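You operate a simulated robot arm through the tools that you are given. There is no shell and no other tool.

You run a simulated two-armed robot. Do the job below in one go: nothing can be reset, and whatever is moved stays where it is left.

JOB
Oil the right chain over its whole length and wipe the oil mark off the purple bench.
Fine: stop pumping once it is oiled, oil no other chain, wipe with the pad and put it back, oil knob back to shut. Set down upright: blue pad. What is to be rubbed or washed off counts as gone when no trace of it is left.

The check looks at the end state, three seconds after you hand in, the way a careful person would. Anything else that was tipped, shoved, dropped, spilled or broken makes it a failure.

ROBOT AND FRAMES
Two 7-joint arms with fingered hands on one trunk that stands fixed in place. Base frame: the origin is at the foot of the trunk, x ahead of it, y to its left, z up; the work surface is at about z = 0.85. Units: m, degrees, N and s.
The left shoulder is at [0.08, 0.185, 1.135], the right one opposite. With the tool pointing down near the work surface each hand reaches from about 0.1 to 0.84 m from the base axis, measured 20 degrees to its own side. Payload 4 kg a hand.
Tool frame (each hand has its own): the origin (TCP) lies between the finger pads and is the grasp point; the fingertips stand 0.026 m ahead of it; z points along the fingers, y is the line along which they close. The gripper opens to 0.132 m; its body begins 0.073 m behind the TCP. The gripper is a hand of 3 fingers: y runs from the thumb to the fingers, the wrist lies at [0, 0, -0.224] in the tool frame, and closing takes about 1.5 s.
Orientation is told as [roll, pitch, yaw] about the base's x, y, z axes, in that order, counted from this pose: with the fingers straight down and closing along the base's y, the tool's x points along the base's -x, its y along +y and its z along -z.

CONTROLS
- The arms move only by the tool nudge_tool. It takes "left_targets", "right_targets" or both (then of equal length, played together; a hand with none holds still); each is one flat list of numbers, 6 for each row, row after row: the shift along the tool's x, y, z in m, then the turn, a rotation vector about the tool's x, y, z in degrees. In form: [tx, ty, tz, ax, ay, az, tx, ty, tz, ax, ay, az, ...]. A call has 1 to 20 rows; each row is the pose to reach, as a shift and turn from the pose commanded when the call began, along the tool's axes at that moment. "left_hand" and "right_hand" are, for a hand that has rows, the gripper command, from -1 (shut) to 1 (fully open), values between in proportion, set as the call begins (left out, the last holds). Rows are played at 5 a second. More than 0.05 m and 8.6 degrees between two rows, or a gripper value outside its range, and nothing of the call is played. A pose out of reach is approached as far as the arm can. The call stops where the force on the tool passes 40 N (or 10 N more than at its start, if that is more) or the arm is blocked; 0.2 s more then pass. The fingers move at their own pace (about 0.072 m/s each) and stop on an object; they squeeze with about 28 N. The grip force told is the motor's: it shows also when the fingers shut on nothing. Time passes only in rows, and 0.2 s behind the last, so rows that repeat a pose let the fingers close. The reply holds the time, the measured pose of the TCP, the force on the tool along the base axes, the opening and the grip force, in the units named above and with some noise, with the torque about the TCP (base axes, N m) and any sound that the robot's microphone picked up.
- Cameras (640 x 400 px; columns grow to the right, rows downward): "scene" is now at [0.2031, 0.0283, 1.3776]; the picture's right is [0.29, -0.95, -0.06], its down [-0.44, -0.07, -0.90] and it looks along [0.85, 0.29, -0.44] (base axes); focal length 239 px, centre (320, 200). "left" rides on the left gripper at [-0.062, 0.003, -0.092] in its tool frame; the picture's right is [-0.05, -1.00, 0.00], its down [0.83, -0.04, -0.56] and it looks along [0.55, -0.03, 0.83] (tool axes); focal length 230 px, centre (320, 200). "right" rides on the right gripper at [0.062, 0.003, -0.092] in its tool frame; the picture's right is [-0.05, 1.00, 0.00], its down [-0.83, -0.04, -0.56] and it looks along [-0.56, -0.03, 0.83] (tool axes); focal length 230 px, centre (320, 200). There is no depth. A picture from a camera that has moved, and an enlarged one, comes with that camera's place and axes in the base frame and with its lens.
- camera(camera): a new picture of that camera. No time passes.
- move_column(by): moves the trunk up (or, below 0, down) by that many m; the arms and the scene camera ride with it, the base frame stays. It gives what a move gives, with no picture.
- set_fingers(finger1, finger2, thumb_bend, hand): sets how far each is bent, from 0 (flat) to 100 (curled in); at 30 the hand is open as for a grip, at 70 the pads meet at the TCP. One left out holds its place. A second passes; each finger stops where it meets its share of the squeeze, and holds until it gets a number again. A gripper value or a shape takes the hand back. It gives what a move gives, with no picture; readings hold the bend of each and the force on the fingers (four entries, about 0 where the hand has none), thumb and palm.
- set_grasp(shape, hand): the hand has 3 fingers and takes this shape, open, in about a second: jaw (thumb against the fingers, like two jaws); tri (thumb and two fingers); tip (a fingertip pinch); poke (one finger out to press); point (the index stretched); flat (the hand flat); cup (the hand cupped); fist (a fist). The gripper value then closes the fingers along that shape, each until it touches; the sizes above hold for jaw. It gives what a move gives, with no picture.
- pan_tilt(pan, tilt): turns the head with the scene camera to pan (to the left, within 86 degrees either way) and tilt (down, from -29 to 69), counted from straight ahead of the robot (the tilt from the chest, where the trunk bows). It gives what a move gives.
- zoom(camera, box): a new picture of the part [left, top, right, bottom] of that camera's present view, enlarged. No time passes.
- hand_in(): hands the job in; it is judged then, once.

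Places have to be worked out from the pictures, the camera data and where the tool is seen. Open the grippers and draw the arms clear of the work before you hand the job in, unless the task says otherwise.

The tools are called after ">>>" as name(argument=value, ...) on one line, values as JSON. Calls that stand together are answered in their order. nudge_tool: Moves the arms, as the interface text tells. Its arguments: {"type":"object","properties":{"left_targets":{"type":"array"},"left_hand":{"type":"number"},"right_targets":{"type":"array"},"right_hand":{"type":"number"}},"required":[]} The other tools are called the same way: move_column (by) moves the trunk up or down; set_grasp (shape, hand) gives the hand a shape; set_fingers (finger1, finger2, thumb_bend, hand) moves the fingers one by one; pan_tilt (pan, tilt) turns the head that bears the scene camera; camera (camera) takes a picture; zoom (camera, box) takes an enlarged picture of a part of a camera's view; hand_in () hands the job in.

At the start:

```text
t: 0.0
left_ee_pos: [0.43, 0.3652, 1.2519]
left_tool_rot: [0.1, -0.1, 0.0]
left_ft_force: [0.4, 0.6, -1.0]
left_ft_torque: [0.0, -0.02, 0.03]
left_opening: 0.1319
left_grasp_force: 0.0
left_shape: jaw
left_bend: [30.0, 30.0, 30.0]
left_finger forces: [0.0, 0.0, 0.1, 0.0, 0.0, 0.0]
right_ee_pos: [0.5597, -0.0738, 1.2769]
right_tool_rot: [0.0, 0.1, 0.0]
right_ft_force: [-0.3, 0.4, 0.0]
right_ft_torque: [0.02, -0.01, -0.01]
right_opening: 0.1317
right_grasp_force: 0.1
right_shape: jaw
right_bend: [30.0, 30.0, 30.0]
right_finger forces: [0.0, 0.0, 0.0, 0.0, 0.0, 0.0]
trunk travel left (down, up): [-0.175, 0.287]
head pan, tilt (commanded): [17.3, 14.5]
```

scene: 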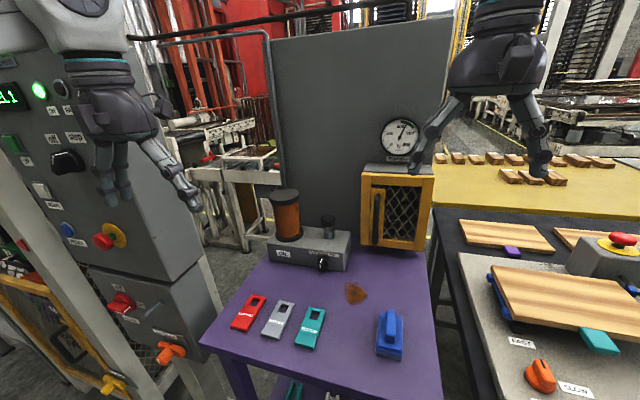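
right: 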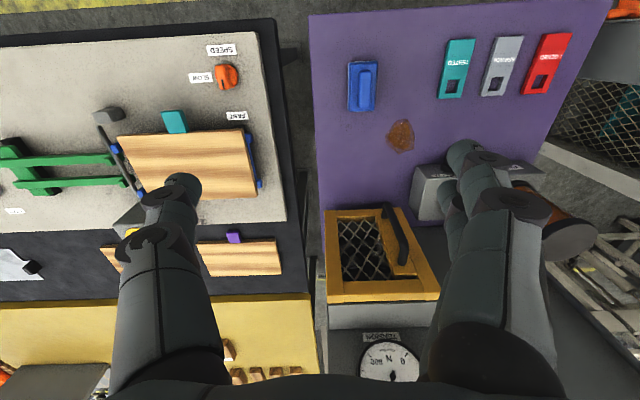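
left: 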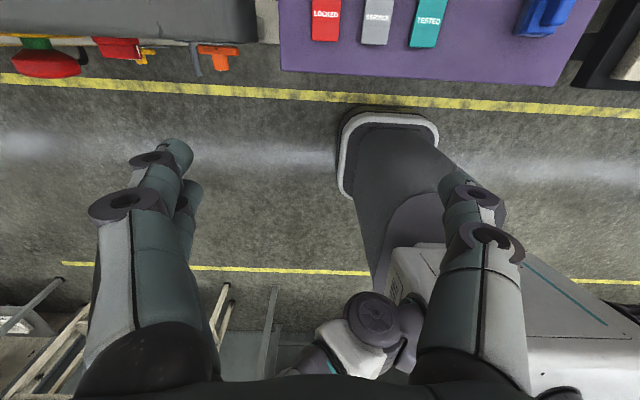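

I'll begin by studying the scene: the oiler with its knob on the purple bench, the blue pad, the stain, and where the chains are. I zoom in on these parts.

>>> zoom(camera="scene", box=[200, 160, 460, 400])

>>> zoom(camera="scene", box=[0, 30, 240, 400])

>>> zoom(camera="scene", box=[420, 120, 640, 400])

>>> zoom(camera="right", box=[300, 0, 640, 400])

```text
1.67 times, centred on (330, 280) of scene
camera zoom: at [0.2031, 0.0283, 1.3776], right [0.29, -0.95, -0.06], down [-0.44, -0.07, -0.9], along [0.85, 0.29, -0.44], focal length 398 px, centre (303, 67)
```

zoom: 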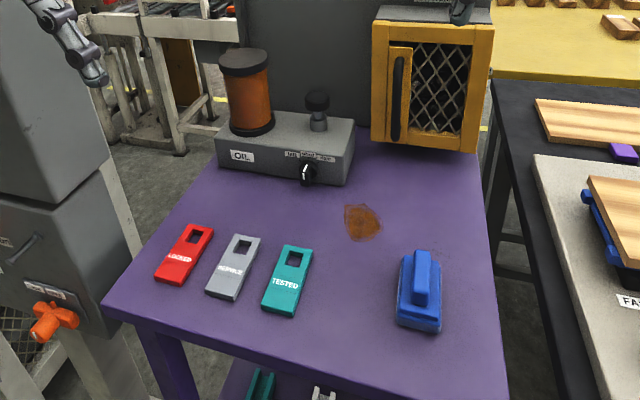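

```text
1.08 times, centred on (120, 215) of scene (not enlarged: the box is as wide or as high as the picture)
camera zoom: at [0.2031, 0.0283, 1.3776], right [0.29, -0.95, -0.06], down [-0.44, -0.07, -0.9], along [0.85, 0.29, -0.44], focal length 258 px, centre (536, 184)
```

zoom: 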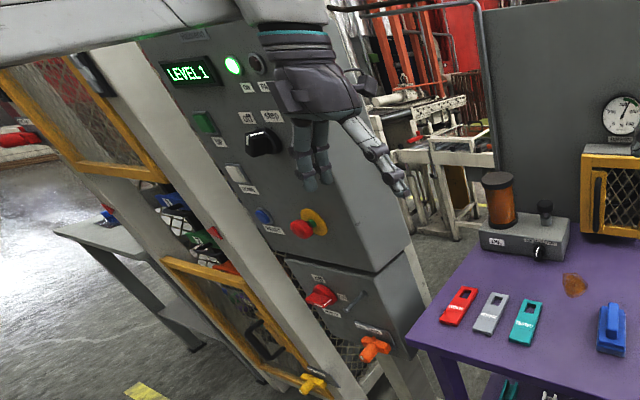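

```text
1.43 times, centred on (530, 260) of scene
camera zoom: at [0.2031, 0.0283, 1.3776], right [0.29, -0.95, -0.06], down [-0.44, -0.07, -0.9], along [0.85, 0.29, -0.44], focal length 341 px, centre (20, 114)
```

zoom: 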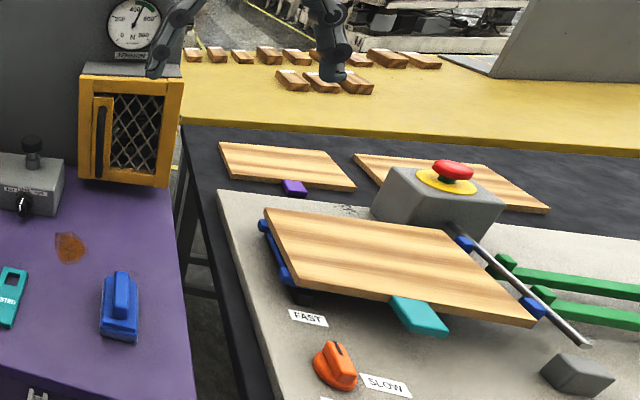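

```text
1.00 times, centred on (470, 200) of right (not enlarged: the box is as wide or as high as the picture)
camera zoom: at [0.4974, -0.0699, 1.3689], right [0.05, 1.0, 0.0], down [0.83, -0.04, 0.55], along [0.55, -0.03, -0.83], focal length 230 px, centre (170, 200)
```

zoom: 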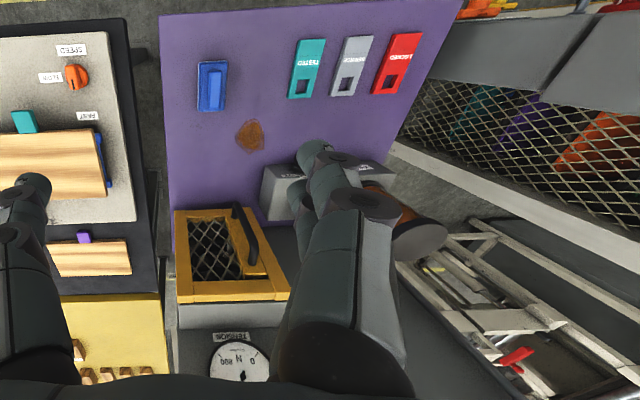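

I need to find the chains. I zoom in on the oiler and the mesh cabinet with its handle and gauge.

>>> zoom(camera="scene", box=[255, 180, 365, 275])

>>> zoom(camera="scene", box=[345, 100, 450, 260])

>>> zoom(camera="right", box=[320, 190, 450, 310])

>>> zoom(camera="scene", box=[0, 220, 200, 400])

>>> zoom(camera="scene", box=[200, 320, 440, 400])

```text
4.21 times, centred on (310, 228) of scene
camera zoom: at [0.2031, 0.0283, 1.3776], right [0.29, -0.95, -0.06], down [-0.44, -0.07, -0.9], along [0.85, 0.29, -0.44], focal length 1005 px, centre (362, 84)
```

zoom: 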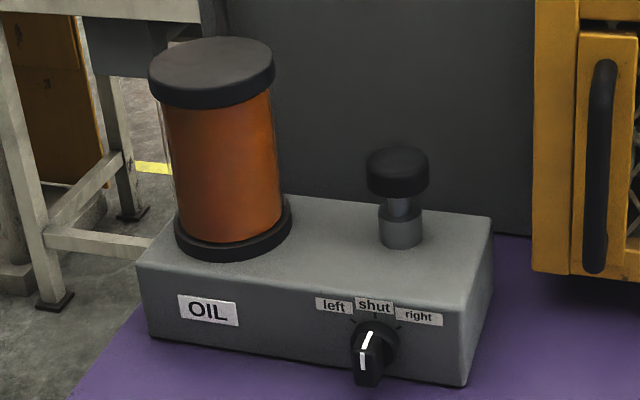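

```text
2.50 times, centred on (398, 180) of scene
camera zoom: at [0.2031, 0.0283, 1.3776], right [0.29, -0.95, -0.06], down [-0.44, -0.07, -0.9], along [0.85, 0.29, -0.44], focal length 597 px, centre (126, 250)
```

zoom: 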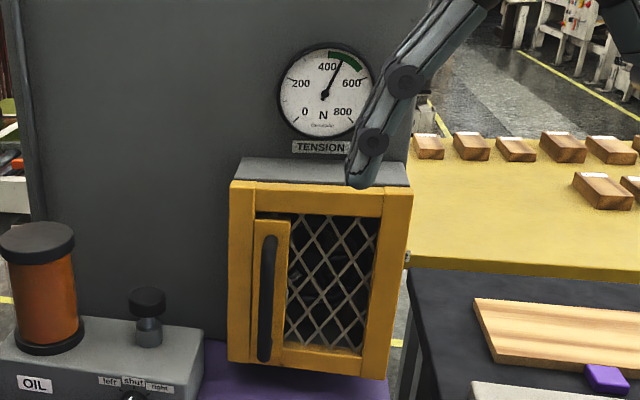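

```text
3.33 times, centred on (385, 250) of right
camera zoom: at [0.4974, -0.0699, 1.3689], right [0.05, 1.0, 0.0], down [0.83, -0.04, 0.55], along [0.55, -0.03, -0.83], focal length 767 px, centre (103, 33)
```

zoom: 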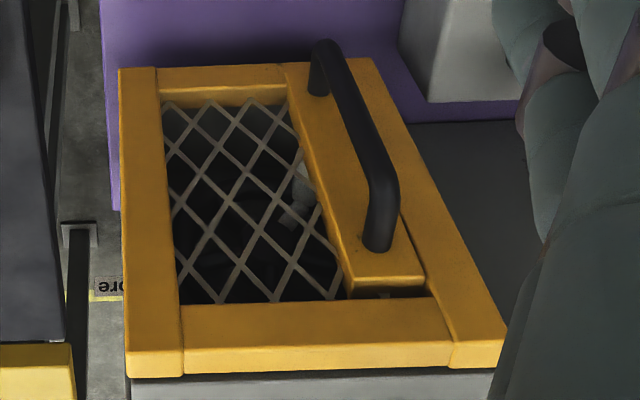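

```text
2.22 times, centred on (100, 310) of scene
camera zoom: at [0.2031, 0.0283, 1.3776], right [0.29, -0.95, -0.06], down [-0.44, -0.07, -0.9], along [0.85, 0.29, -0.44], focal length 530 px, centre (809, -44)
```

zoom: 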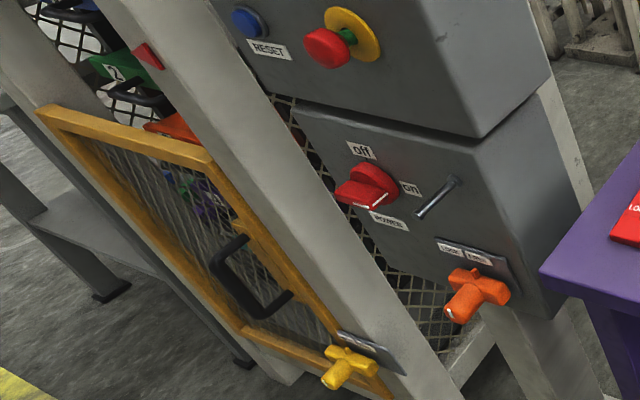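

```text
2.67 times, centred on (320, 360) of scene
camera zoom: at [0.2031, 0.0283, 1.3776], right [0.29, -0.95, -0.06], down [-0.44, -0.07, -0.9], along [0.85, 0.29, -0.44], focal length 636 px, centre (320, -227)
```

zoom: 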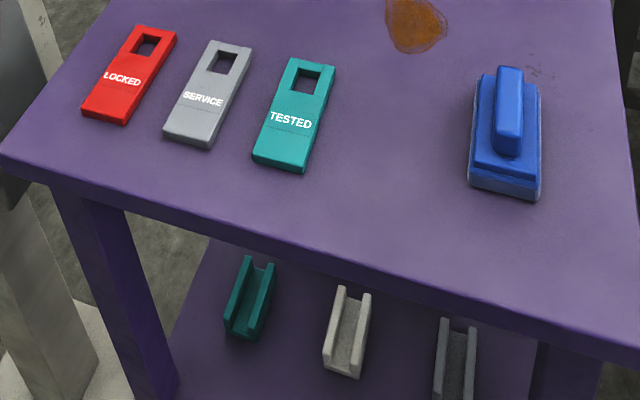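

The oiler has a plunger pump and a left/shut/right knob (at shut). I still need to see the chains themselves, so I turn the head to look at the machine at the left.

>>> pan_tilt(pan=60, tilt=15)

>>> camera(camera="scene")

```text
t: 1.1
left_ee_pos: [0.4308, 0.3647, 1.2504]
left_tool_rot: [0.0, -0.1, 0.1]
left_ft_force: [-0.2, -0.1, -0.1]
left_ft_torque: [0.0, 0.06, -0.01]
left_opening: 0.1318
left_grasp_force: 0.1
left_shape: jaw
left_bend: [30.0, 30.0, 30.0]
left_finger forces: [0.0, 0.0, 0.0, 0.0, 0.0, 0.0]
right_ee_pos: [0.5602, -0.0734, 1.2759]
right_tool_rot: [0.0, 0.0, 0.0]
right_ft_force: [-0.6, -0.4, -0.3]
right_ft_torque: [-0.01, 0.03, -0.02]
right_opening: 0.132
right_grasp_force: 0.0
right_shape: jaw
right_bend: [30.0, 30.0, 30.0]
right_finger forces: [0.0, 0.1, 0.0, 0.0, 0.0, 0.0]
trunk travel left (down, up): [-0.175, 0.287]
head pan, tilt (commanded): [60.0, 15.0]
```

```text
taken
camera scene: at [0.1615, 0.0815, 1.3857], right [0.85, -0.5, -0.18], down [-0.33, -0.22, -0.92], along [0.42, 0.84, -0.35], focal length 239 px, centre (320, 200)
```

scene: 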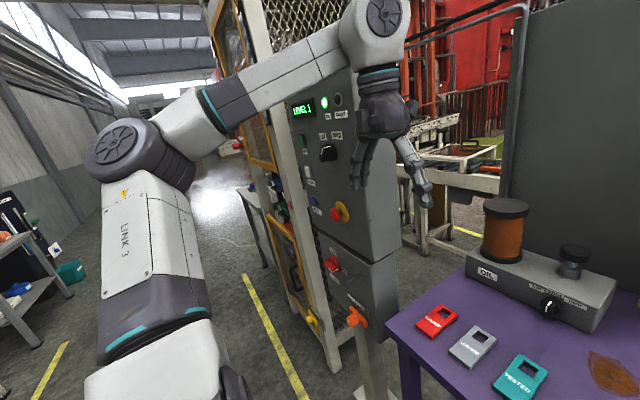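

I zoom in on the machine's control panel to read the labels.

>>> zoom(camera="scene", box=[270, 80, 380, 240])

>>> zoom(camera="scene", box=[210, 0, 350, 180])

>>> zoom(camera="scene", box=[220, 160, 400, 380])

```text
2.50 times, centred on (325, 160) of scene
camera zoom: at [0.1615, 0.0815, 1.3857], right [0.85, -0.5, -0.18], down [-0.33, -0.22, -0.92], along [0.42, 0.84, -0.35], focal length 597 px, centre (308, 300)
```

zoom: 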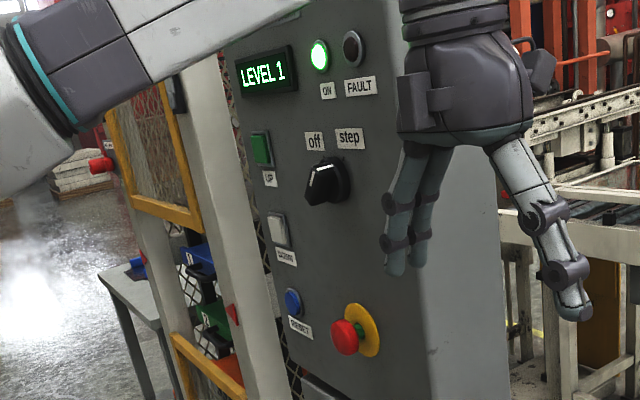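

```text
2.22 times, centred on (280, 90) of scene
camera zoom: at [0.1615, 0.0815, 1.3857], right [0.85, -0.5, -0.18], down [-0.33, -0.22, -0.92], along [0.42, 0.84, -0.35], focal length 530 px, centre (409, 444)
```

zoom: 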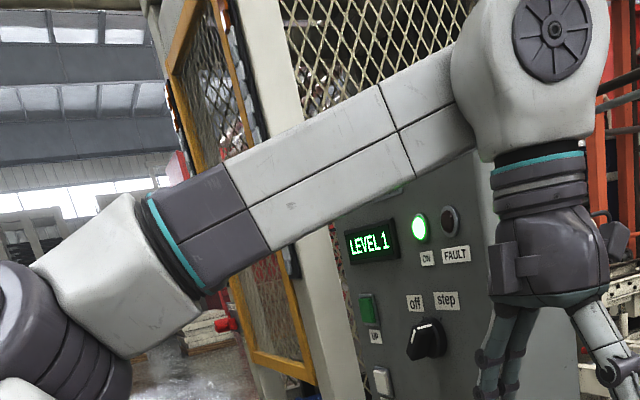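

```text
1.82 times, centred on (310, 270) of scene
camera zoom: at [0.1615, 0.0815, 1.3857], right [0.85, -0.5, -0.18], down [-0.33, -0.22, -0.92], along [0.42, 0.84, -0.35], focal length 434 px, centre (338, 73)
```

zoom: 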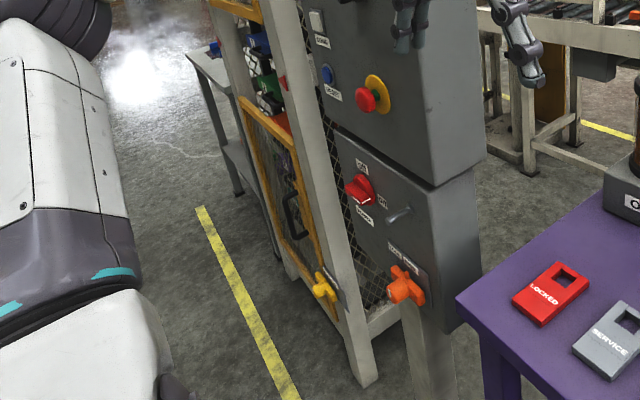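

I zoom more tightly on the panel labels and the mesh behind them, looking for chains.

>>> zoom(camera="scene", box=[285, 160, 335, 240])

>>> zoom(camera="scene", box=[200, 0, 270, 90])

>>> pan_tilt(pan=60, tilt=-15)

>>> camera(camera="scene")

```text
5.00 times, centred on (310, 200) of scene
camera zoom: at [0.1615, 0.0815, 1.3857], right [0.85, -0.5, -0.18], down [-0.33, -0.22, -0.92], along [0.42, 0.84, -0.35], focal length 1193 px, centre (370, 200)
```

zoom: 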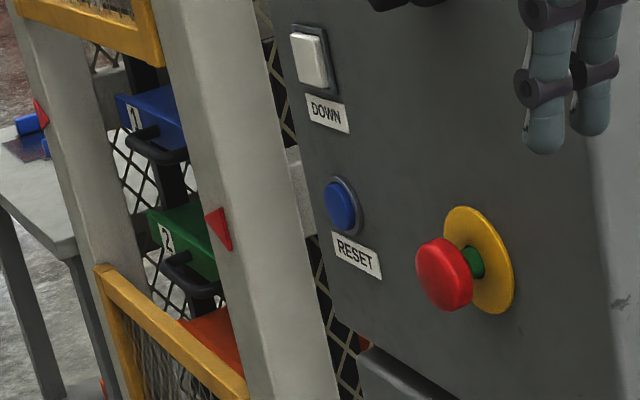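

```text
4.44 times, centred on (235, 45) of scene
camera zoom: at [0.1615, 0.0815, 1.3857], right [0.85, -0.5, -0.18], down [-0.33, -0.22, -0.92], along [0.42, 0.84, -0.35], focal length 1061 px, centre (698, 889)
```

zoom: 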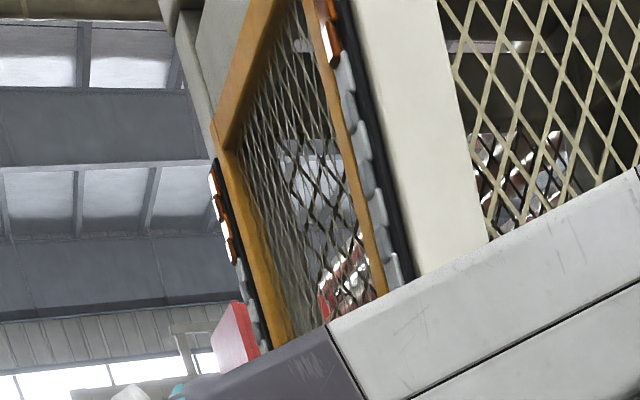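

```text
t: 2.0
left_ee_pos: [0.4311, 0.3635, 1.2506]
left_tool_rot: [0.1, 0.0, 0.1]
left_ft_force: [0.2, 0.2, -0.9]
left_ft_torque: [0.01, -0.03, 0.0]
left_opening: 0.1319
left_grasp_force: 0.0
left_shape: jaw
left_bend: [30.0, 30.0, 30.0]
left_finger forces: [0.0, 0.1, 0.1, 0.1, 0.0, 0.1]
right_ee_pos: [0.5591, -0.0736, 1.2766]
right_tool_rot: [-0.1, 0.1, 0.0]
right_ft_force: [0.3, 1.2, 1.0]
right_ft_torque: [0.02, 0.01, 0.03]
right_opening: 0.132
right_grasp_force: 0.0
right_shape: jaw
right_bend: [30.0, 30.0, 30.0]
right_finger forces: [0.0, 0.1, 0.1, 0.0, 0.0, 0.1]
trunk travel left (down, up): [-0.175, 0.287]
head pan, tilt (commanded): [60.0, -15.0]
```

```text
taken
camera scene: at [0.1649, 0.0703, 1.4326], right [0.85, -0.5, -0.18], down [-0.08, 0.22, -0.97], along [0.53, 0.84, 0.15], focal length 239 px, centre (320, 200)
```

scene: 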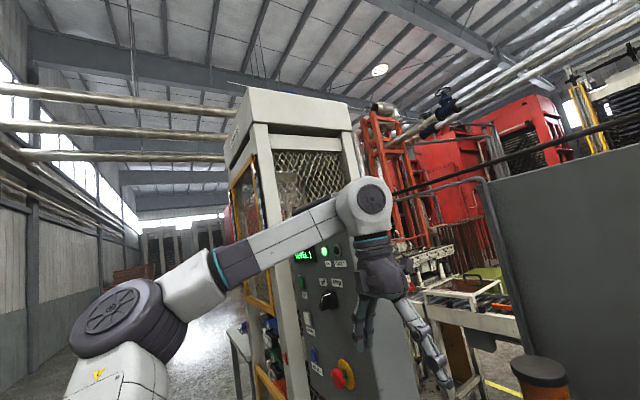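

The lift on the left shows two chain strips beside its upper mesh door (grey links, with a few orange at the top), probably the left and right chains. The left arm hides them, so I tilt a bit and zoom before deciding where to move the arm.

>>> zoom(camera="scene", box=[215, 80, 305, 240])

>>> zoom(camera="scene", box=[215, 130, 275, 230])

>>> zoom(camera="scene", box=[220, 200, 360, 400])

```text
2.50 times, centred on (260, 160) of scene
camera zoom: at [0.1649, 0.0703, 1.4326], right [0.85, -0.5, -0.18], down [-0.08, 0.22, -0.97], along [0.53, 0.84, 0.15], focal length 597 px, centre (470, 300)
```

zoom: 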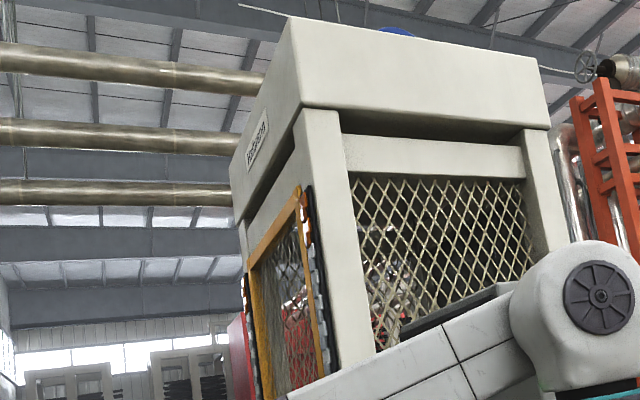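

```text
4.00 times, centred on (245, 180) of scene
camera zoom: at [0.1649, 0.0703, 1.4326], right [0.85, -0.5, -0.18], down [-0.08, 0.22, -0.97], along [0.53, 0.84, 0.15], focal length 955 px, centre (620, 280)
```

zoom: 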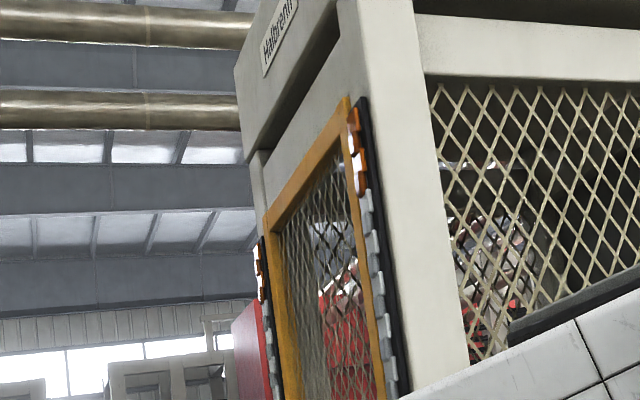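

```text
2.00 times, centred on (290, 300) of scene
camera zoom: at [0.1649, 0.0703, 1.4326], right [0.85, -0.5, -0.18], down [-0.08, 0.22, -0.97], along [0.53, 0.84, 0.15], focal length 477 px, centre (380, 0)
```

zoom: 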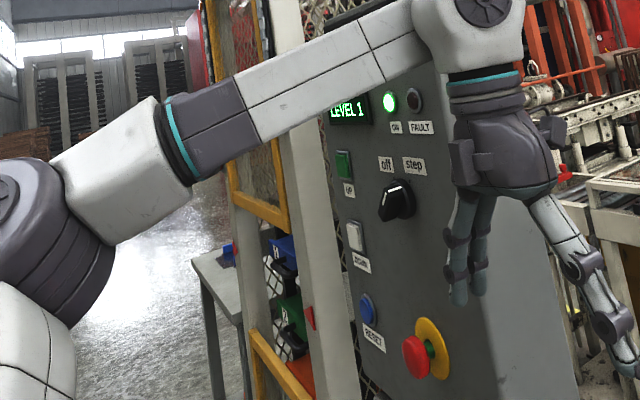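

The chain strips run alongside the upper lift door; the left forearm hides most of them. I retract the left hand towards the body to clear the view.

>>> nudge_tool(left_targets=[0.03, -0.017, 0.033, 0, 0, 0, 0.06, -0.034, 0.066, 0, 0, 0, 0.09, -0.05, 0.1, 0, 0, 0, 0.12, -0.067, 0.133, 0, 0, 0, 0.15, -0.084, 0.166, 0, 0, 0, 0.18, -0.1, 0.2, 0, 0, 0])

>>> camera(camera="scene")

```text
t: 3.5
left_ee_pos: [0.2662, 0.2735, 1.0694]
left_tool_rot: [0.0, 0.1, -0.1]
left_ft_force: [-0.6, 0.2, 0.1]
left_ft_torque: [0.01, -0.03, 0.03]
left_opening: 0.1319
left_grasp_force: 0.1
left_shape: jaw
left_bend: [30.0, 30.0, 30.0]
left_finger forces: [0.0, 0.1, 0.1, 0.0, 0.0, 0.1]
left hand out of reach, approached as far as the arm can: row 6
right_ee_pos: [0.5586, -0.0724, 1.2764]
right_tool_rot: [0.0, 0.1, 0.0]
right_ft_force: [0.4, -0.8, 0.2]
right_ft_torque: [0.01, -0.02, 0.01]
right_opening: 0.1322
right_grasp_force: 0.0
right_shape: jaw
right_bend: [30.0, 30.0, 30.0]
right_finger forces: [0.0, 0.0, 0.1, 0.0, 0.0, 0.1]
trunk travel left (down, up): [-0.175, 0.287]
head pan, tilt (commanded): [60.0, -15.0]
```

```text
taken
camera scene: at [0.1649, 0.0704, 1.4327], right [0.85, -0.5, -0.18], down [-0.08, 0.22, -0.97], along [0.53, 0.84, 0.15], focal length 239 px, centre (320, 200)
```

scene: 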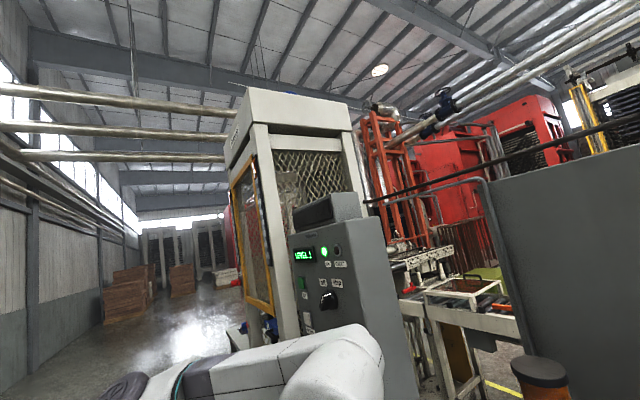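

Now the upper part of the lift is clear. I zoom in on the chain strips and panel.

>>> zoom(camera="scene", box=[220, 140, 300, 350])

>>> zoom(camera="scene", box=[225, 150, 285, 230])

>>> zoom(camera="scene", box=[225, 220, 345, 340])

```text
1.90 times, centred on (260, 245) of scene
camera zoom: at [0.1649, 0.0704, 1.4327], right [0.85, -0.5, -0.18], down [-0.08, 0.22, -0.97], along [0.53, 0.84, 0.15], focal length 455 px, centre (434, 114)
```

zoom: 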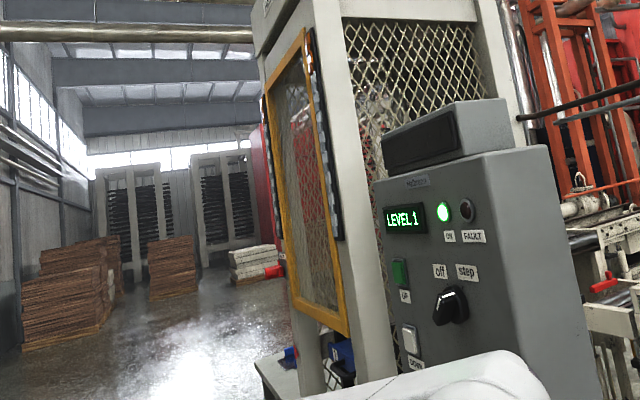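

```text
5.00 times, centred on (255, 190) of scene
camera zoom: at [0.1649, 0.0704, 1.4327], right [0.85, -0.5, -0.18], down [-0.08, 0.22, -0.97], along [0.53, 0.84, 0.15], focal length 1193 px, centre (645, 250)
```

zoom: 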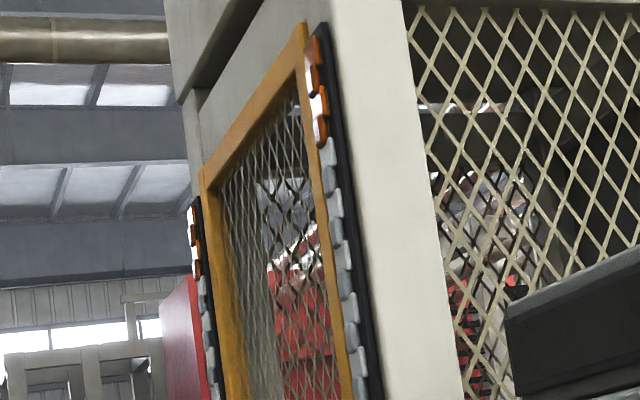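

```text
3.33 times, centred on (285, 280) of scene
camera zoom: at [0.1649, 0.0704, 1.4327], right [0.85, -0.5, -0.18], down [-0.08, 0.22, -0.97], along [0.53, 0.84, 0.15], focal length 796 px, centre (437, -67)
```

zoom: 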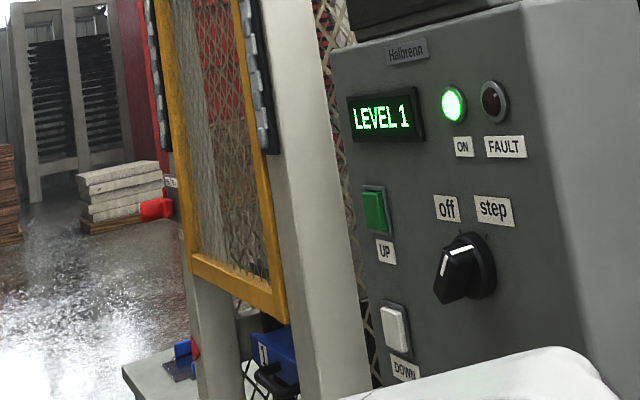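

Both chain strips show about three orange links at the top with the rest grey; the panel selector is at "off". Now I turn the head back to the bench to locate the oiler, pad and stain precisely.

>>> pan_tilt(pan=15, tilt=28)

>>> camera(camera="scene")

>>> zoom(camera="scene", box=[260, 110, 360, 210])

```text
t: 4.6
left_ee_pos: [0.2666, 0.2722, 1.0689]
left_tool_rot: [0.0, 0.0, 0.0]
left_ft_force: [0.5, -0.4, -0.1]
left_ft_torque: [-0.01, 0.0, -0.01]
left_opening: 0.1318
left_grasp_force: 0.0
left_shape: jaw
left_bend: [30.0, 30.0, 30.0]
left_finger forces: [0.0, 0.0, 0.1, 0.1, 0.0, 0.0]
right_ee_pos: [0.5602, -0.0729, 1.2759]
right_tool_rot: [0.0, 0.0, 0.0]
right_ft_force: [0.6, -0.3, 0.4]
right_ft_torque: [-0.01, 0.01, -0.04]
right_opening: 0.1318
right_grasp_force: 0.1
right_shape: jaw
right_bend: [30.0, 30.0, 30.0]
right_finger forces: [0.1, 0.0, 0.1, 0.0, 0.1, 0.0]
trunk travel left (down, up): [-0.175, 0.287]
head pan, tilt (commanded): [15.0, 28.0]
```

```text
taken
camera scene: at [0.1975, 0.0243, 1.3566], right [0.25, -0.97, -0.05], down [-0.63, -0.12, -0.77], along [0.74, 0.23, -0.64], focal length 239 px, centre (320, 200)
```

scene: 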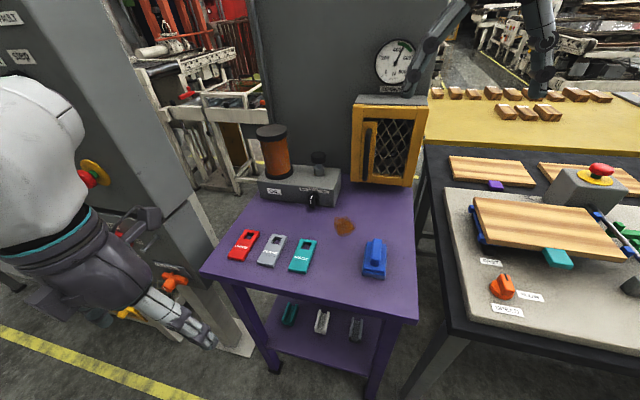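

```text
4.00 times, centred on (310, 160) of scene
camera zoom: at [0.1975, 0.0243, 1.3566], right [0.25, -0.97, -0.05], down [-0.63, -0.12, -0.77], along [0.74, 0.23, -0.64], focal length 955 px, centre (360, 360)
```

zoom: 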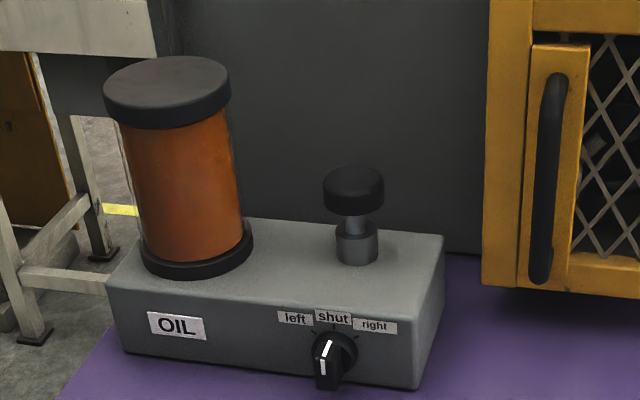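

From the two views: oiler front face is at x≈0.757, knob centre about (0.757, 0.217, 0.878) protruding towards me, plunger cap top about (0.836, 0.217, 0.99), pad about (0.57, 0.01), stain about (0.68, 0.105). I bring the left hand in front of the knob, tilted 45° forward, keeping above everything.

>>> nudge_tool(left_targets=[-0.0294, -0.0046, 0.0058, 0, -3.75, 0, -0.0588, -0.0092, 0.0115, 0, -7.5, 0, -0.0882, -0.0138, 0.0173, 0, -11.25, 0, -0.1177, -0.0183, 0.023, 0, -15, 0, -0.1471, -0.0229, 0.0288, 0, -18.75, 0, -0.1765, -0.0275, 0.0345, 0, -22.5, 0, -0.2059, -0.0321, 0.0403, 0, -26.25, 0, -0.2353, -0.0367, 0.046, 0, -30, 0, -0.2647, -0.0413, 0.0518, 0, -33.75, 0, -0.2942, -0.0458, 0.0575, 0, -37.5, 0, -0.3236, -0.0504, 0.0633, 0, -41.25, 0, -0.353, -0.055, 0.069, 0, -45, 0])

>>> camera(camera="left")

>>> camera(camera="scene")

```text
t: 7.2
left_ee_pos: [0.6211, 0.2176, 0.9985]
left_tool_rot: [0.0, -45.0, 0.1]
left_ft_force: [-0.3, 0.7, -0.2]
left_ft_torque: [-0.01, 0.0, -0.03]
left_opening: 0.1322
left_grasp_force: 0.1
left_shape: jaw
left_bend: [30.0, 30.0, 30.0]
left_finger forces: [0.0, 0.0, 0.0, 0.0, 0.0, 0.1]
right_ee_pos: [0.561, -0.0742, 1.2754]
right_tool_rot: [0.0, 0.1, -0.1]
right_ft_force: [0.9, 0.0, 0.0]
right_ft_torque: [-0.01, 0.01, -0.01]
right_opening: 0.1319
right_grasp_force: 0.1
right_shape: jaw
right_bend: [30.0, 30.0, 30.0]
right_finger forces: [0.0, 0.0, 0.0, 0.0, 0.1, 0.0]
trunk travel left (down, up): [-0.175, 0.287]
head pan, tilt (commanded): [15.0, 28.0]
```

```text
taken
camera left: at [0.5987, 0.2189, 1.1073], right [0.04, -1.0, 0.04], down [-0.98, -0.04, -0.19], along [0.2, -0.03, -0.98], focal length 230 px, centre (320, 200)
```

left: 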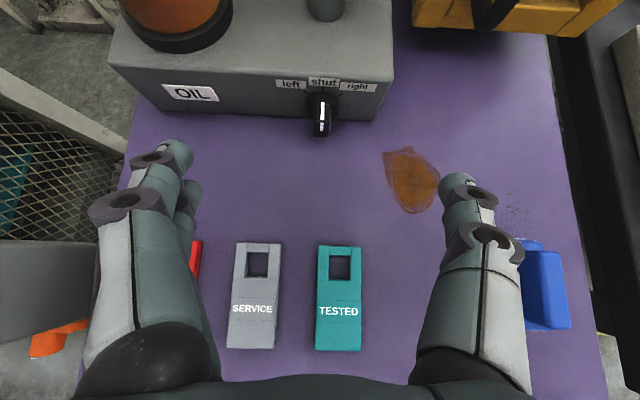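

```text
taken
camera scene: at [0.1988, 0.0238, 1.3562], right [0.25, -0.97, -0.05], down [-0.63, -0.12, -0.77], along [0.74, 0.23, -0.64], focal length 239 px, centre (320, 200)
```

scene: 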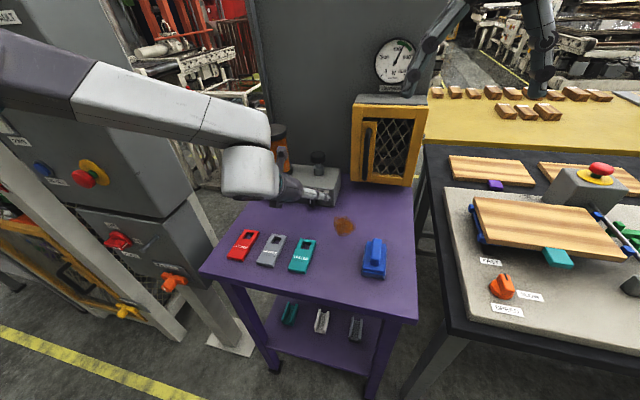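

The left camera sees the knob well from above. I zoom in on it.

>>> zoom(camera="left", box=[260, 60, 400, 150])

>>> zoom(camera="scene", box=[230, 130, 370, 230])

```text
4.44 times, centred on (330, 105) of left
camera zoom: at [0.5987, 0.2189, 1.1073], right [0.04, -1.0, 0.04], down [-0.98, -0.04, -0.19], along [0.2, -0.03, -0.98], focal length 1022 px, centre (276, 622)
```

zoom: 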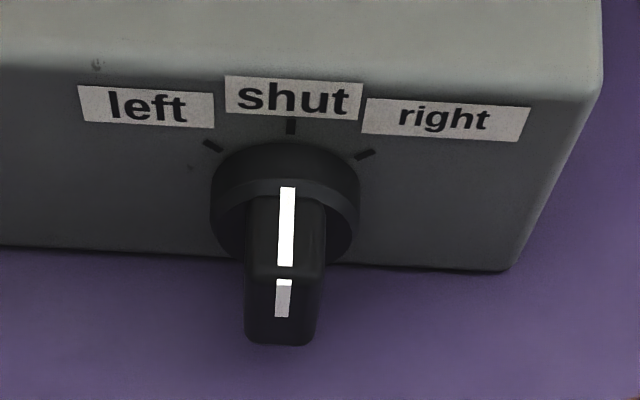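

```text
4.00 times, centred on (300, 180) of scene
camera zoom: at [0.1988, 0.0238, 1.3562], right [0.25, -0.97, -0.05], down [-0.63, -0.12, -0.77], along [0.74, 0.23, -0.64], focal length 955 px, centre (400, 280)
```

zoom: 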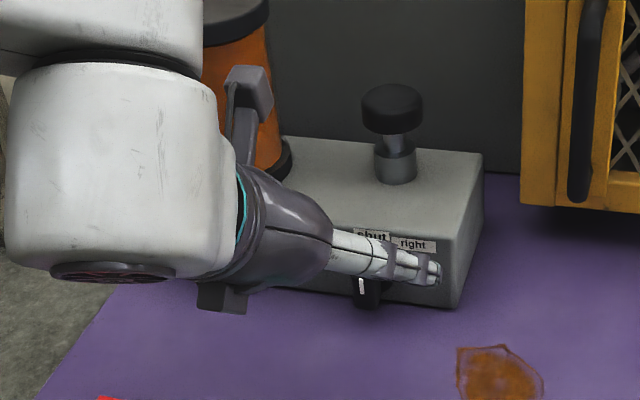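

Knob bar is about 18 mm wide, 36 mm tall, sticking out to x≈0.7235, axis at y≈0.213, z≈0.876. I try the fingertip pinch shape and look at how the fingers sit.

>>> set_grasp(shape="tip", hand="left")

>>> camera(camera="left")

>>> zoom(camera="scene", box=[220, 130, 360, 230])

```text
t: 8.1
left_ee_pos: [0.6184, 0.2176, 0.9993]
left_tool_rot: [0.0, -45.0, 0.0]
left_ft_force: [-0.4, -0.3, -0.3]
left_ft_torque: [-0.03, 0.0, -0.01]
left_opening: 0.1318
left_grasp_force: 0.1
left_shape: tip
left_bend: [30.0, 30.0, 30.0]
left_finger forces: [0.0, 0.1, 0.0, 0.0, 0.0, 0.0]
right_ee_pos: [0.5604, -0.0721, 1.2766]
right_tool_rot: [0.0, 0.0, 0.0]
right_ft_force: [-0.2, -0.6, 1.1]
right_ft_torque: [0.01, -0.01, 0.0]
right_opening: 0.132
right_grasp_force: 0.0
right_shape: jaw
right_bend: [30.0, 30.0, 30.0]
right_finger forces: [0.0, 0.1, 0.0, 0.1, 0.1, 0.0]
trunk travel left (down, up): [-0.175, 0.287]
head pan, tilt (commanded): [15.0, 28.0]
```

```text
taken
camera left: at [0.5972, 0.2193, 1.1081], right [0.04, -1.0, 0.04], down [-0.98, -0.04, -0.19], along [0.2, -0.03, -0.98], focal length 230 px, centre (320, 200)
```

left: 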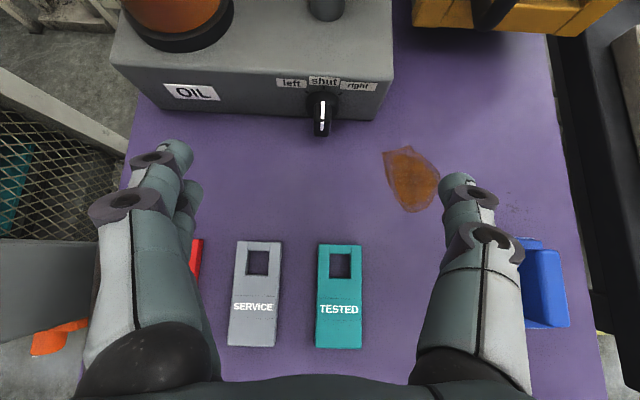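

```text
4.00 times, centred on (290, 180) of scene
camera zoom: at [0.1976, 0.0241, 1.3565], right [0.25, -0.97, -0.05], down [-0.63, -0.12, -0.77], along [0.74, 0.23, -0.64], focal length 955 px, centre (440, 280)
```

zoom: 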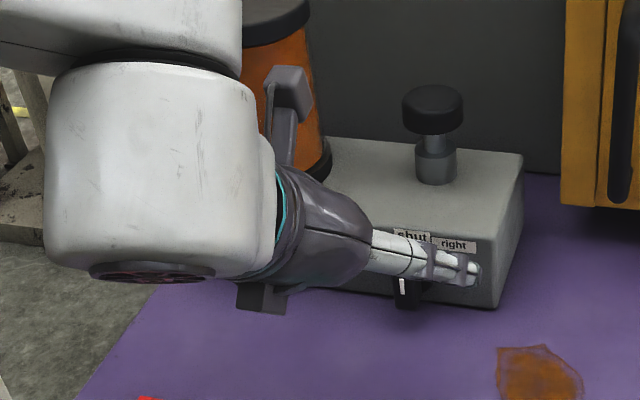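

Thumb sits at the hand's centre line and the two fingers at ±17 mm. I'll pinch the knob bar with a 25° tilt, so I go to the pre-grasp pose about 9 cm back along the fingers, half-opened.

>>> nudge_tool(left_targets=[-0.0088, -0.0015, 0.019, 0, 6.67, 0, -0.0176, -0.003, 0.038, 0, 13.33, 0, -0.0264, -0.0046, 0.0571, 0, 20, 0, -0.0264, -0.0046, 0.0571, 0, 20, 0, -0.0264, -0.0046, 0.0571, 0, 20, 0], left_hand=0.0)

>>> camera(camera="left")

>>> camera(camera="scene")

```text
t: 9.3
left_ee_pos: [0.6777, 0.2132, 0.9778]
left_tool_rot: [0.1, -25.0, -0.1]
left_ft_force: [0.8, -0.3, -0.5]
left_ft_torque: [0.01, 0.0, 0.0]
left_opening: 0.0666
left_grasp_force: 0.1
left_shape: tip
left_bend: [73.0, 73.0, 70.0]
left_finger forces: [0.1, 0.0, 0.1, 0.0, 0.0, 0.0]
right_ee_pos: [0.5597, -0.0732, 1.276]
right_tool_rot: [0.0, 0.1, 0.0]
right_ft_force: [0.0, -0.1, -0.5]
right_ft_torque: [0.0, -0.02, -0.04]
right_opening: 0.132
right_grasp_force: 0.0
right_shape: jaw
right_bend: [30.0, 30.0, 30.0]
right_finger forces: [0.0, 0.0, 0.0, 0.0, 0.1, 0.0]
trunk travel left (down, up): [-0.175, 0.287]
head pan, tilt (commanded): [15.0, 28.0]
```

```text
taken
camera left: at [0.6939, 0.2151, 1.0869], right [0.05, -1.0, 0.02], down [-0.99, -0.04, 0.15], along [-0.15, -0.03, -0.99], focal length 230 px, centre (320, 200)
```

left: 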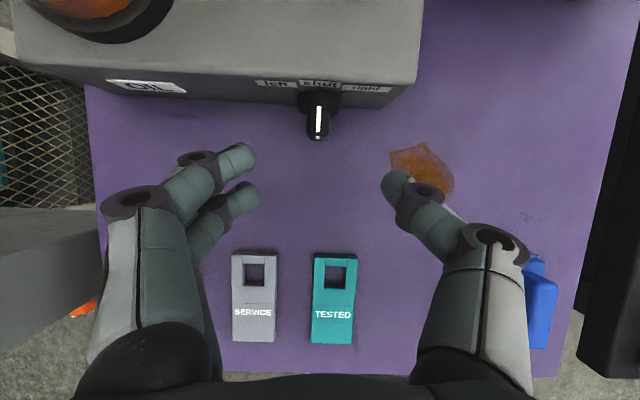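

```text
taken
camera scene: at [0.1976, 0.0241, 1.3565], right [0.25, -0.97, -0.05], down [-0.63, -0.12, -0.77], along [0.74, 0.23, -0.64], focal length 239 px, centre (320, 200)
```

scene: 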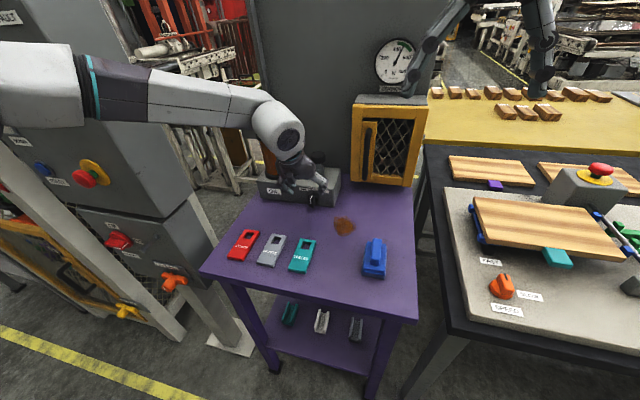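

The knob bar's y (≈0.213) matches the hand's centre. Before the approach I close the tip pinch in the air to see exactly where the fingertips meet.

>>> nudge_tool(left_targets=[0, 0, 0, 0, 0, 0, 0, 0, 0, 0, 0, 0, 0, 0, 0, 0, 0, 0, 0, 0, 0, 0, 0, 0], left_hand=-0.7)

>>> camera(camera="left")

>>> zoom(camera="scene", box=[250, 130, 350, 230])

```text
t: 10.3
left_ee_pos: [0.6787, 0.2127, 0.9771]
left_tool_rot: [0.0, -25.1, 0.0]
left_ft_force: [0.0, 0.0, -0.1]
left_ft_torque: [0.01, 0.01, 0.0]
left_opening: 0.0204
left_grasp_force: 0.0
left_shape: tip
left_bend: [73.0, 73.0, 70.0]
left_finger forces: [0.0, 0.0, 0.1, 0.0, 0.0, 0.0]
right_ee_pos: [0.5586, -0.0728, 1.2765]
right_tool_rot: [-0.1, 0.1, 0.0]
right_ft_force: [0.7, -0.6, -0.2]
right_ft_torque: [-0.03, 0.01, -0.02]
right_opening: 0.1318
right_grasp_force: 0.2
right_shape: jaw
right_bend: [30.0, 30.0, 30.0]
right_finger forces: [0.0, 0.0, 0.0, 0.0, 0.1, 0.1]
trunk travel left (down, up): [-0.175, 0.287]
head pan, tilt (commanded): [15.0, 28.0]
```

```text
taken
camera left: at [0.6937, 0.2152, 1.087], right [0.05, -1.0, 0.02], down [-0.99, -0.04, 0.15], along [-0.15, -0.03, -0.99], focal length 230 px, centre (320, 200)
```

left: 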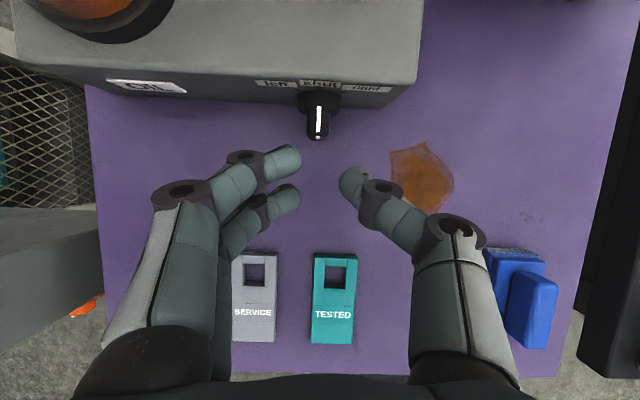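

```text
4.00 times, centred on (300, 180) of scene
camera zoom: at [0.1976, 0.0241, 1.3565], right [0.25, -0.97, -0.05], down [-0.63, -0.12, -0.77], along [0.74, 0.23, -0.64], focal length 955 px, centre (400, 280)
```

zoom: 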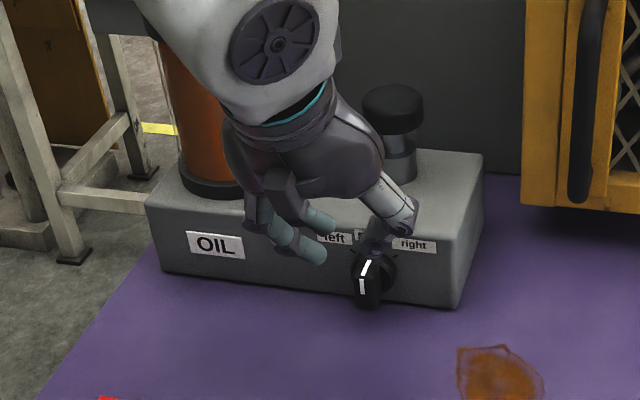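

The tip pinch bends the ends inwards, which would take too much room next to the bench when rolling. I switch back to the jaw shape and look at it nearly closed.

>>> set_grasp(shape="jaw", hand="left")

>>> nudge_tool(left_targets=[0, 0, 0, 0, 0, 0, 0, 0, 0, 0, 0, 0, 0, 0, 0, 0, 0, 0, 0, 0, 0, 0, 0, 0, 0, 0, 0, 0, 0, 0], left_hand=-0.5)

>>> camera(camera="left")

>>> zoom(camera="scene", box=[250, 130, 350, 230])

```text
t: 11.2
left_ee_pos: [0.6781, 0.2135, 0.9771]
left_tool_rot: [0.0, -25.0, 0.0]
left_ft_force: [0.2, -0.3, 0.3]
left_ft_torque: [-0.03, 0.02, 0.0]
left_opening: 0.132
left_grasp_force: 0.0
left_shape: jaw
left_bend: [30.0, 30.0, 30.0]
left_finger forces: [0.0, 0.1, 0.0, 0.1, 0.1, 0.0]
right_ee_pos: [0.5603, -0.0737, 1.2767]
right_tool_rot: [0.0, 0.1, 0.0]
right_ft_force: [0.2, 0.2, -0.1]
right_ft_torque: [-0.01, -0.02, 0.01]
right_opening: 0.1319
right_grasp_force: 0.1
right_shape: jaw
right_bend: [30.0, 30.0, 30.0]
right_finger forces: [0.0, 0.1, 0.1, 0.0, 0.1, 0.0]
trunk travel left (down, up): [-0.175, 0.287]
head pan, tilt (commanded): [15.0, 28.0]
```

```text
t: 12.4
left_ee_pos: [0.6772, 0.2135, 0.9774]
left_tool_rot: [0.0, -25.0, 0.0]
left_ft_force: [0.0, -0.1, -0.5]
left_ft_torque: [0.02, 0.05, 0.0]
left_opening: 0.0336
left_grasp_force: 0.1
left_shape: jaw
left_bend: [73.0, 73.0, 70.0]
left_finger forces: [0.0, 0.0, 0.0, 0.0, 0.0, 0.0]
right_ee_pos: [0.5598, -0.0741, 1.2765]
right_tool_rot: [0.0, 0.1, 0.0]
right_ft_force: [0.3, -0.2, 0.9]
right_ft_torque: [0.01, -0.01, -0.01]
right_opening: 0.1319
right_grasp_force: 0.0
right_shape: jaw
right_bend: [30.0, 30.0, 30.0]
right_finger forces: [0.0, 0.0, 0.1, 0.0, 0.1, 0.0]
trunk travel left (down, up): [-0.175, 0.287]
head pan, tilt (commanded): [15.0, 28.0]
```

```text
taken
camera left: at [0.6938, 0.2152, 1.0869], right [0.05, -1.0, 0.02], down [-0.99, -0.04, 0.15], along [-0.15, -0.03, -0.99], focal length 230 px, centre (320, 200)
```

left: 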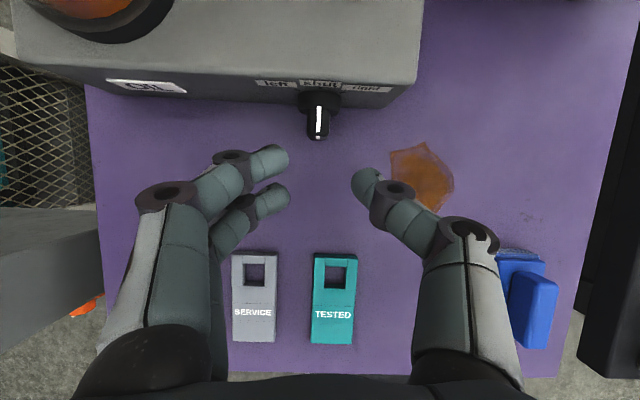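

```text
4.00 times, centred on (300, 180) of scene
camera zoom: at [0.1976, 0.0242, 1.3565], right [0.25, -0.97, -0.05], down [-0.63, -0.12, -0.77], along [0.74, 0.23, -0.64], focal length 955 px, centre (400, 280)
```

zoom: 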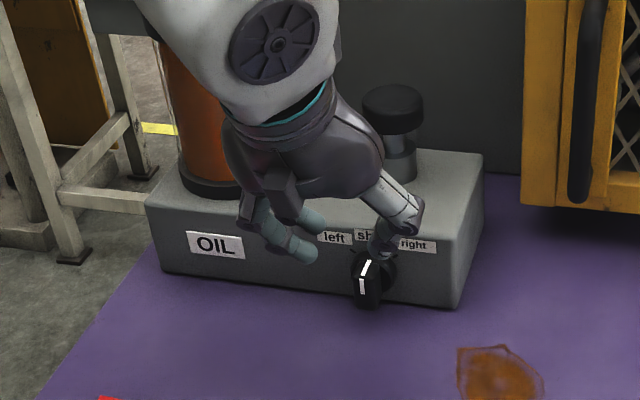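

The jaw fingers curl inwards the same way, so instead of rolling, I'll straddle the bar with a ~50 mm gap and push its top sideways. First I go down so that finger 1 sits beside the bar's upper part (TCP ≈ 0.7124, 0.213, 0.898).

>>> nudge_tool(left_targets=[0.0005, 0, 0.02, 0, 0, 0, 0.001, 0, 0.04, 0, 0, 0, 0.0015, 0, 0.055, 0, 0, 0, 0.002, 0, 0.068, 0, 0, 0, 0.0022, 0, 0.078, 0, 0, 0, 0.0022, 0, 0.0867, 0, 0, 0], left_hand=-0.242)

>>> camera(camera="left")

>>> zoom(camera="scene", box=[250, 130, 350, 230])

```text
t: 13.8
left_ee_pos: [0.7115, 0.2137, 0.8977]
left_tool_rot: [0.0, -25.0, 0.0]
left_ft_force: [0.8, 0.0, -0.6]
left_ft_torque: [0.01, 0.0, 0.04]
left_opening: 0.0497
left_grasp_force: 0.1
left_shape: jaw
left_bend: [73.0, 73.0, 70.0]
left_finger forces: [0.0, 0.1, 0.0, 0.1, 0.0, 0.0]
right_ee_pos: [0.5602, -0.0735, 1.2754]
right_tool_rot: [0.0, 0.1, -0.1]
right_ft_force: [0.0, -0.6, -0.2]
right_ft_torque: [0.0, -0.02, 0.03]
right_opening: 0.132
right_grasp_force: 0.1
right_shape: jaw
right_bend: [30.0, 30.0, 30.0]
right_finger forces: [0.1, 0.1, 0.0, 0.0, 0.0, 0.0]
trunk travel left (down, up): [-0.175, 0.287]
head pan, tilt (commanded): [15.0, 28.0]
```

```text
taken
camera left: at [0.729, 0.2154, 1.0075], right [0.05, -1.0, 0.02], down [-0.99, -0.04, 0.15], along [-0.15, -0.03, -0.99], focal length 230 px, centre (320, 200)
```

left: 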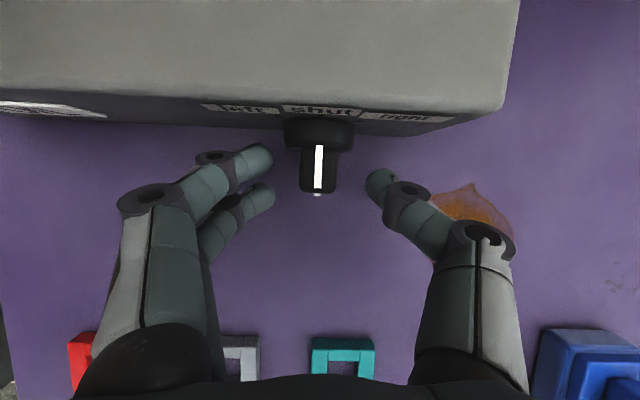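

```text
4.00 times, centred on (300, 180) of scene
camera zoom: at [0.1979, 0.0243, 1.3564], right [0.25, -0.97, -0.05], down [-0.63, -0.12, -0.77], along [0.74, 0.23, -0.64], focal length 955 px, centre (400, 280)
```

zoom: 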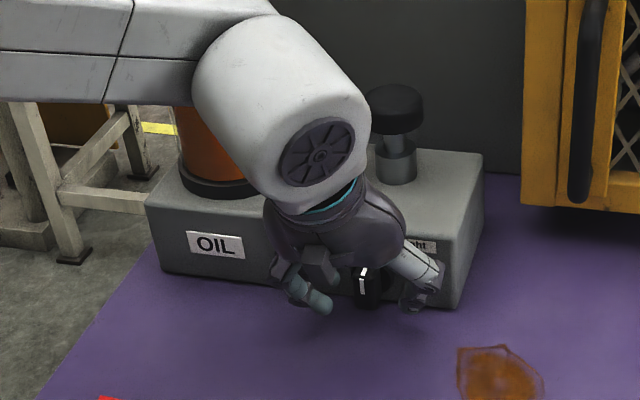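

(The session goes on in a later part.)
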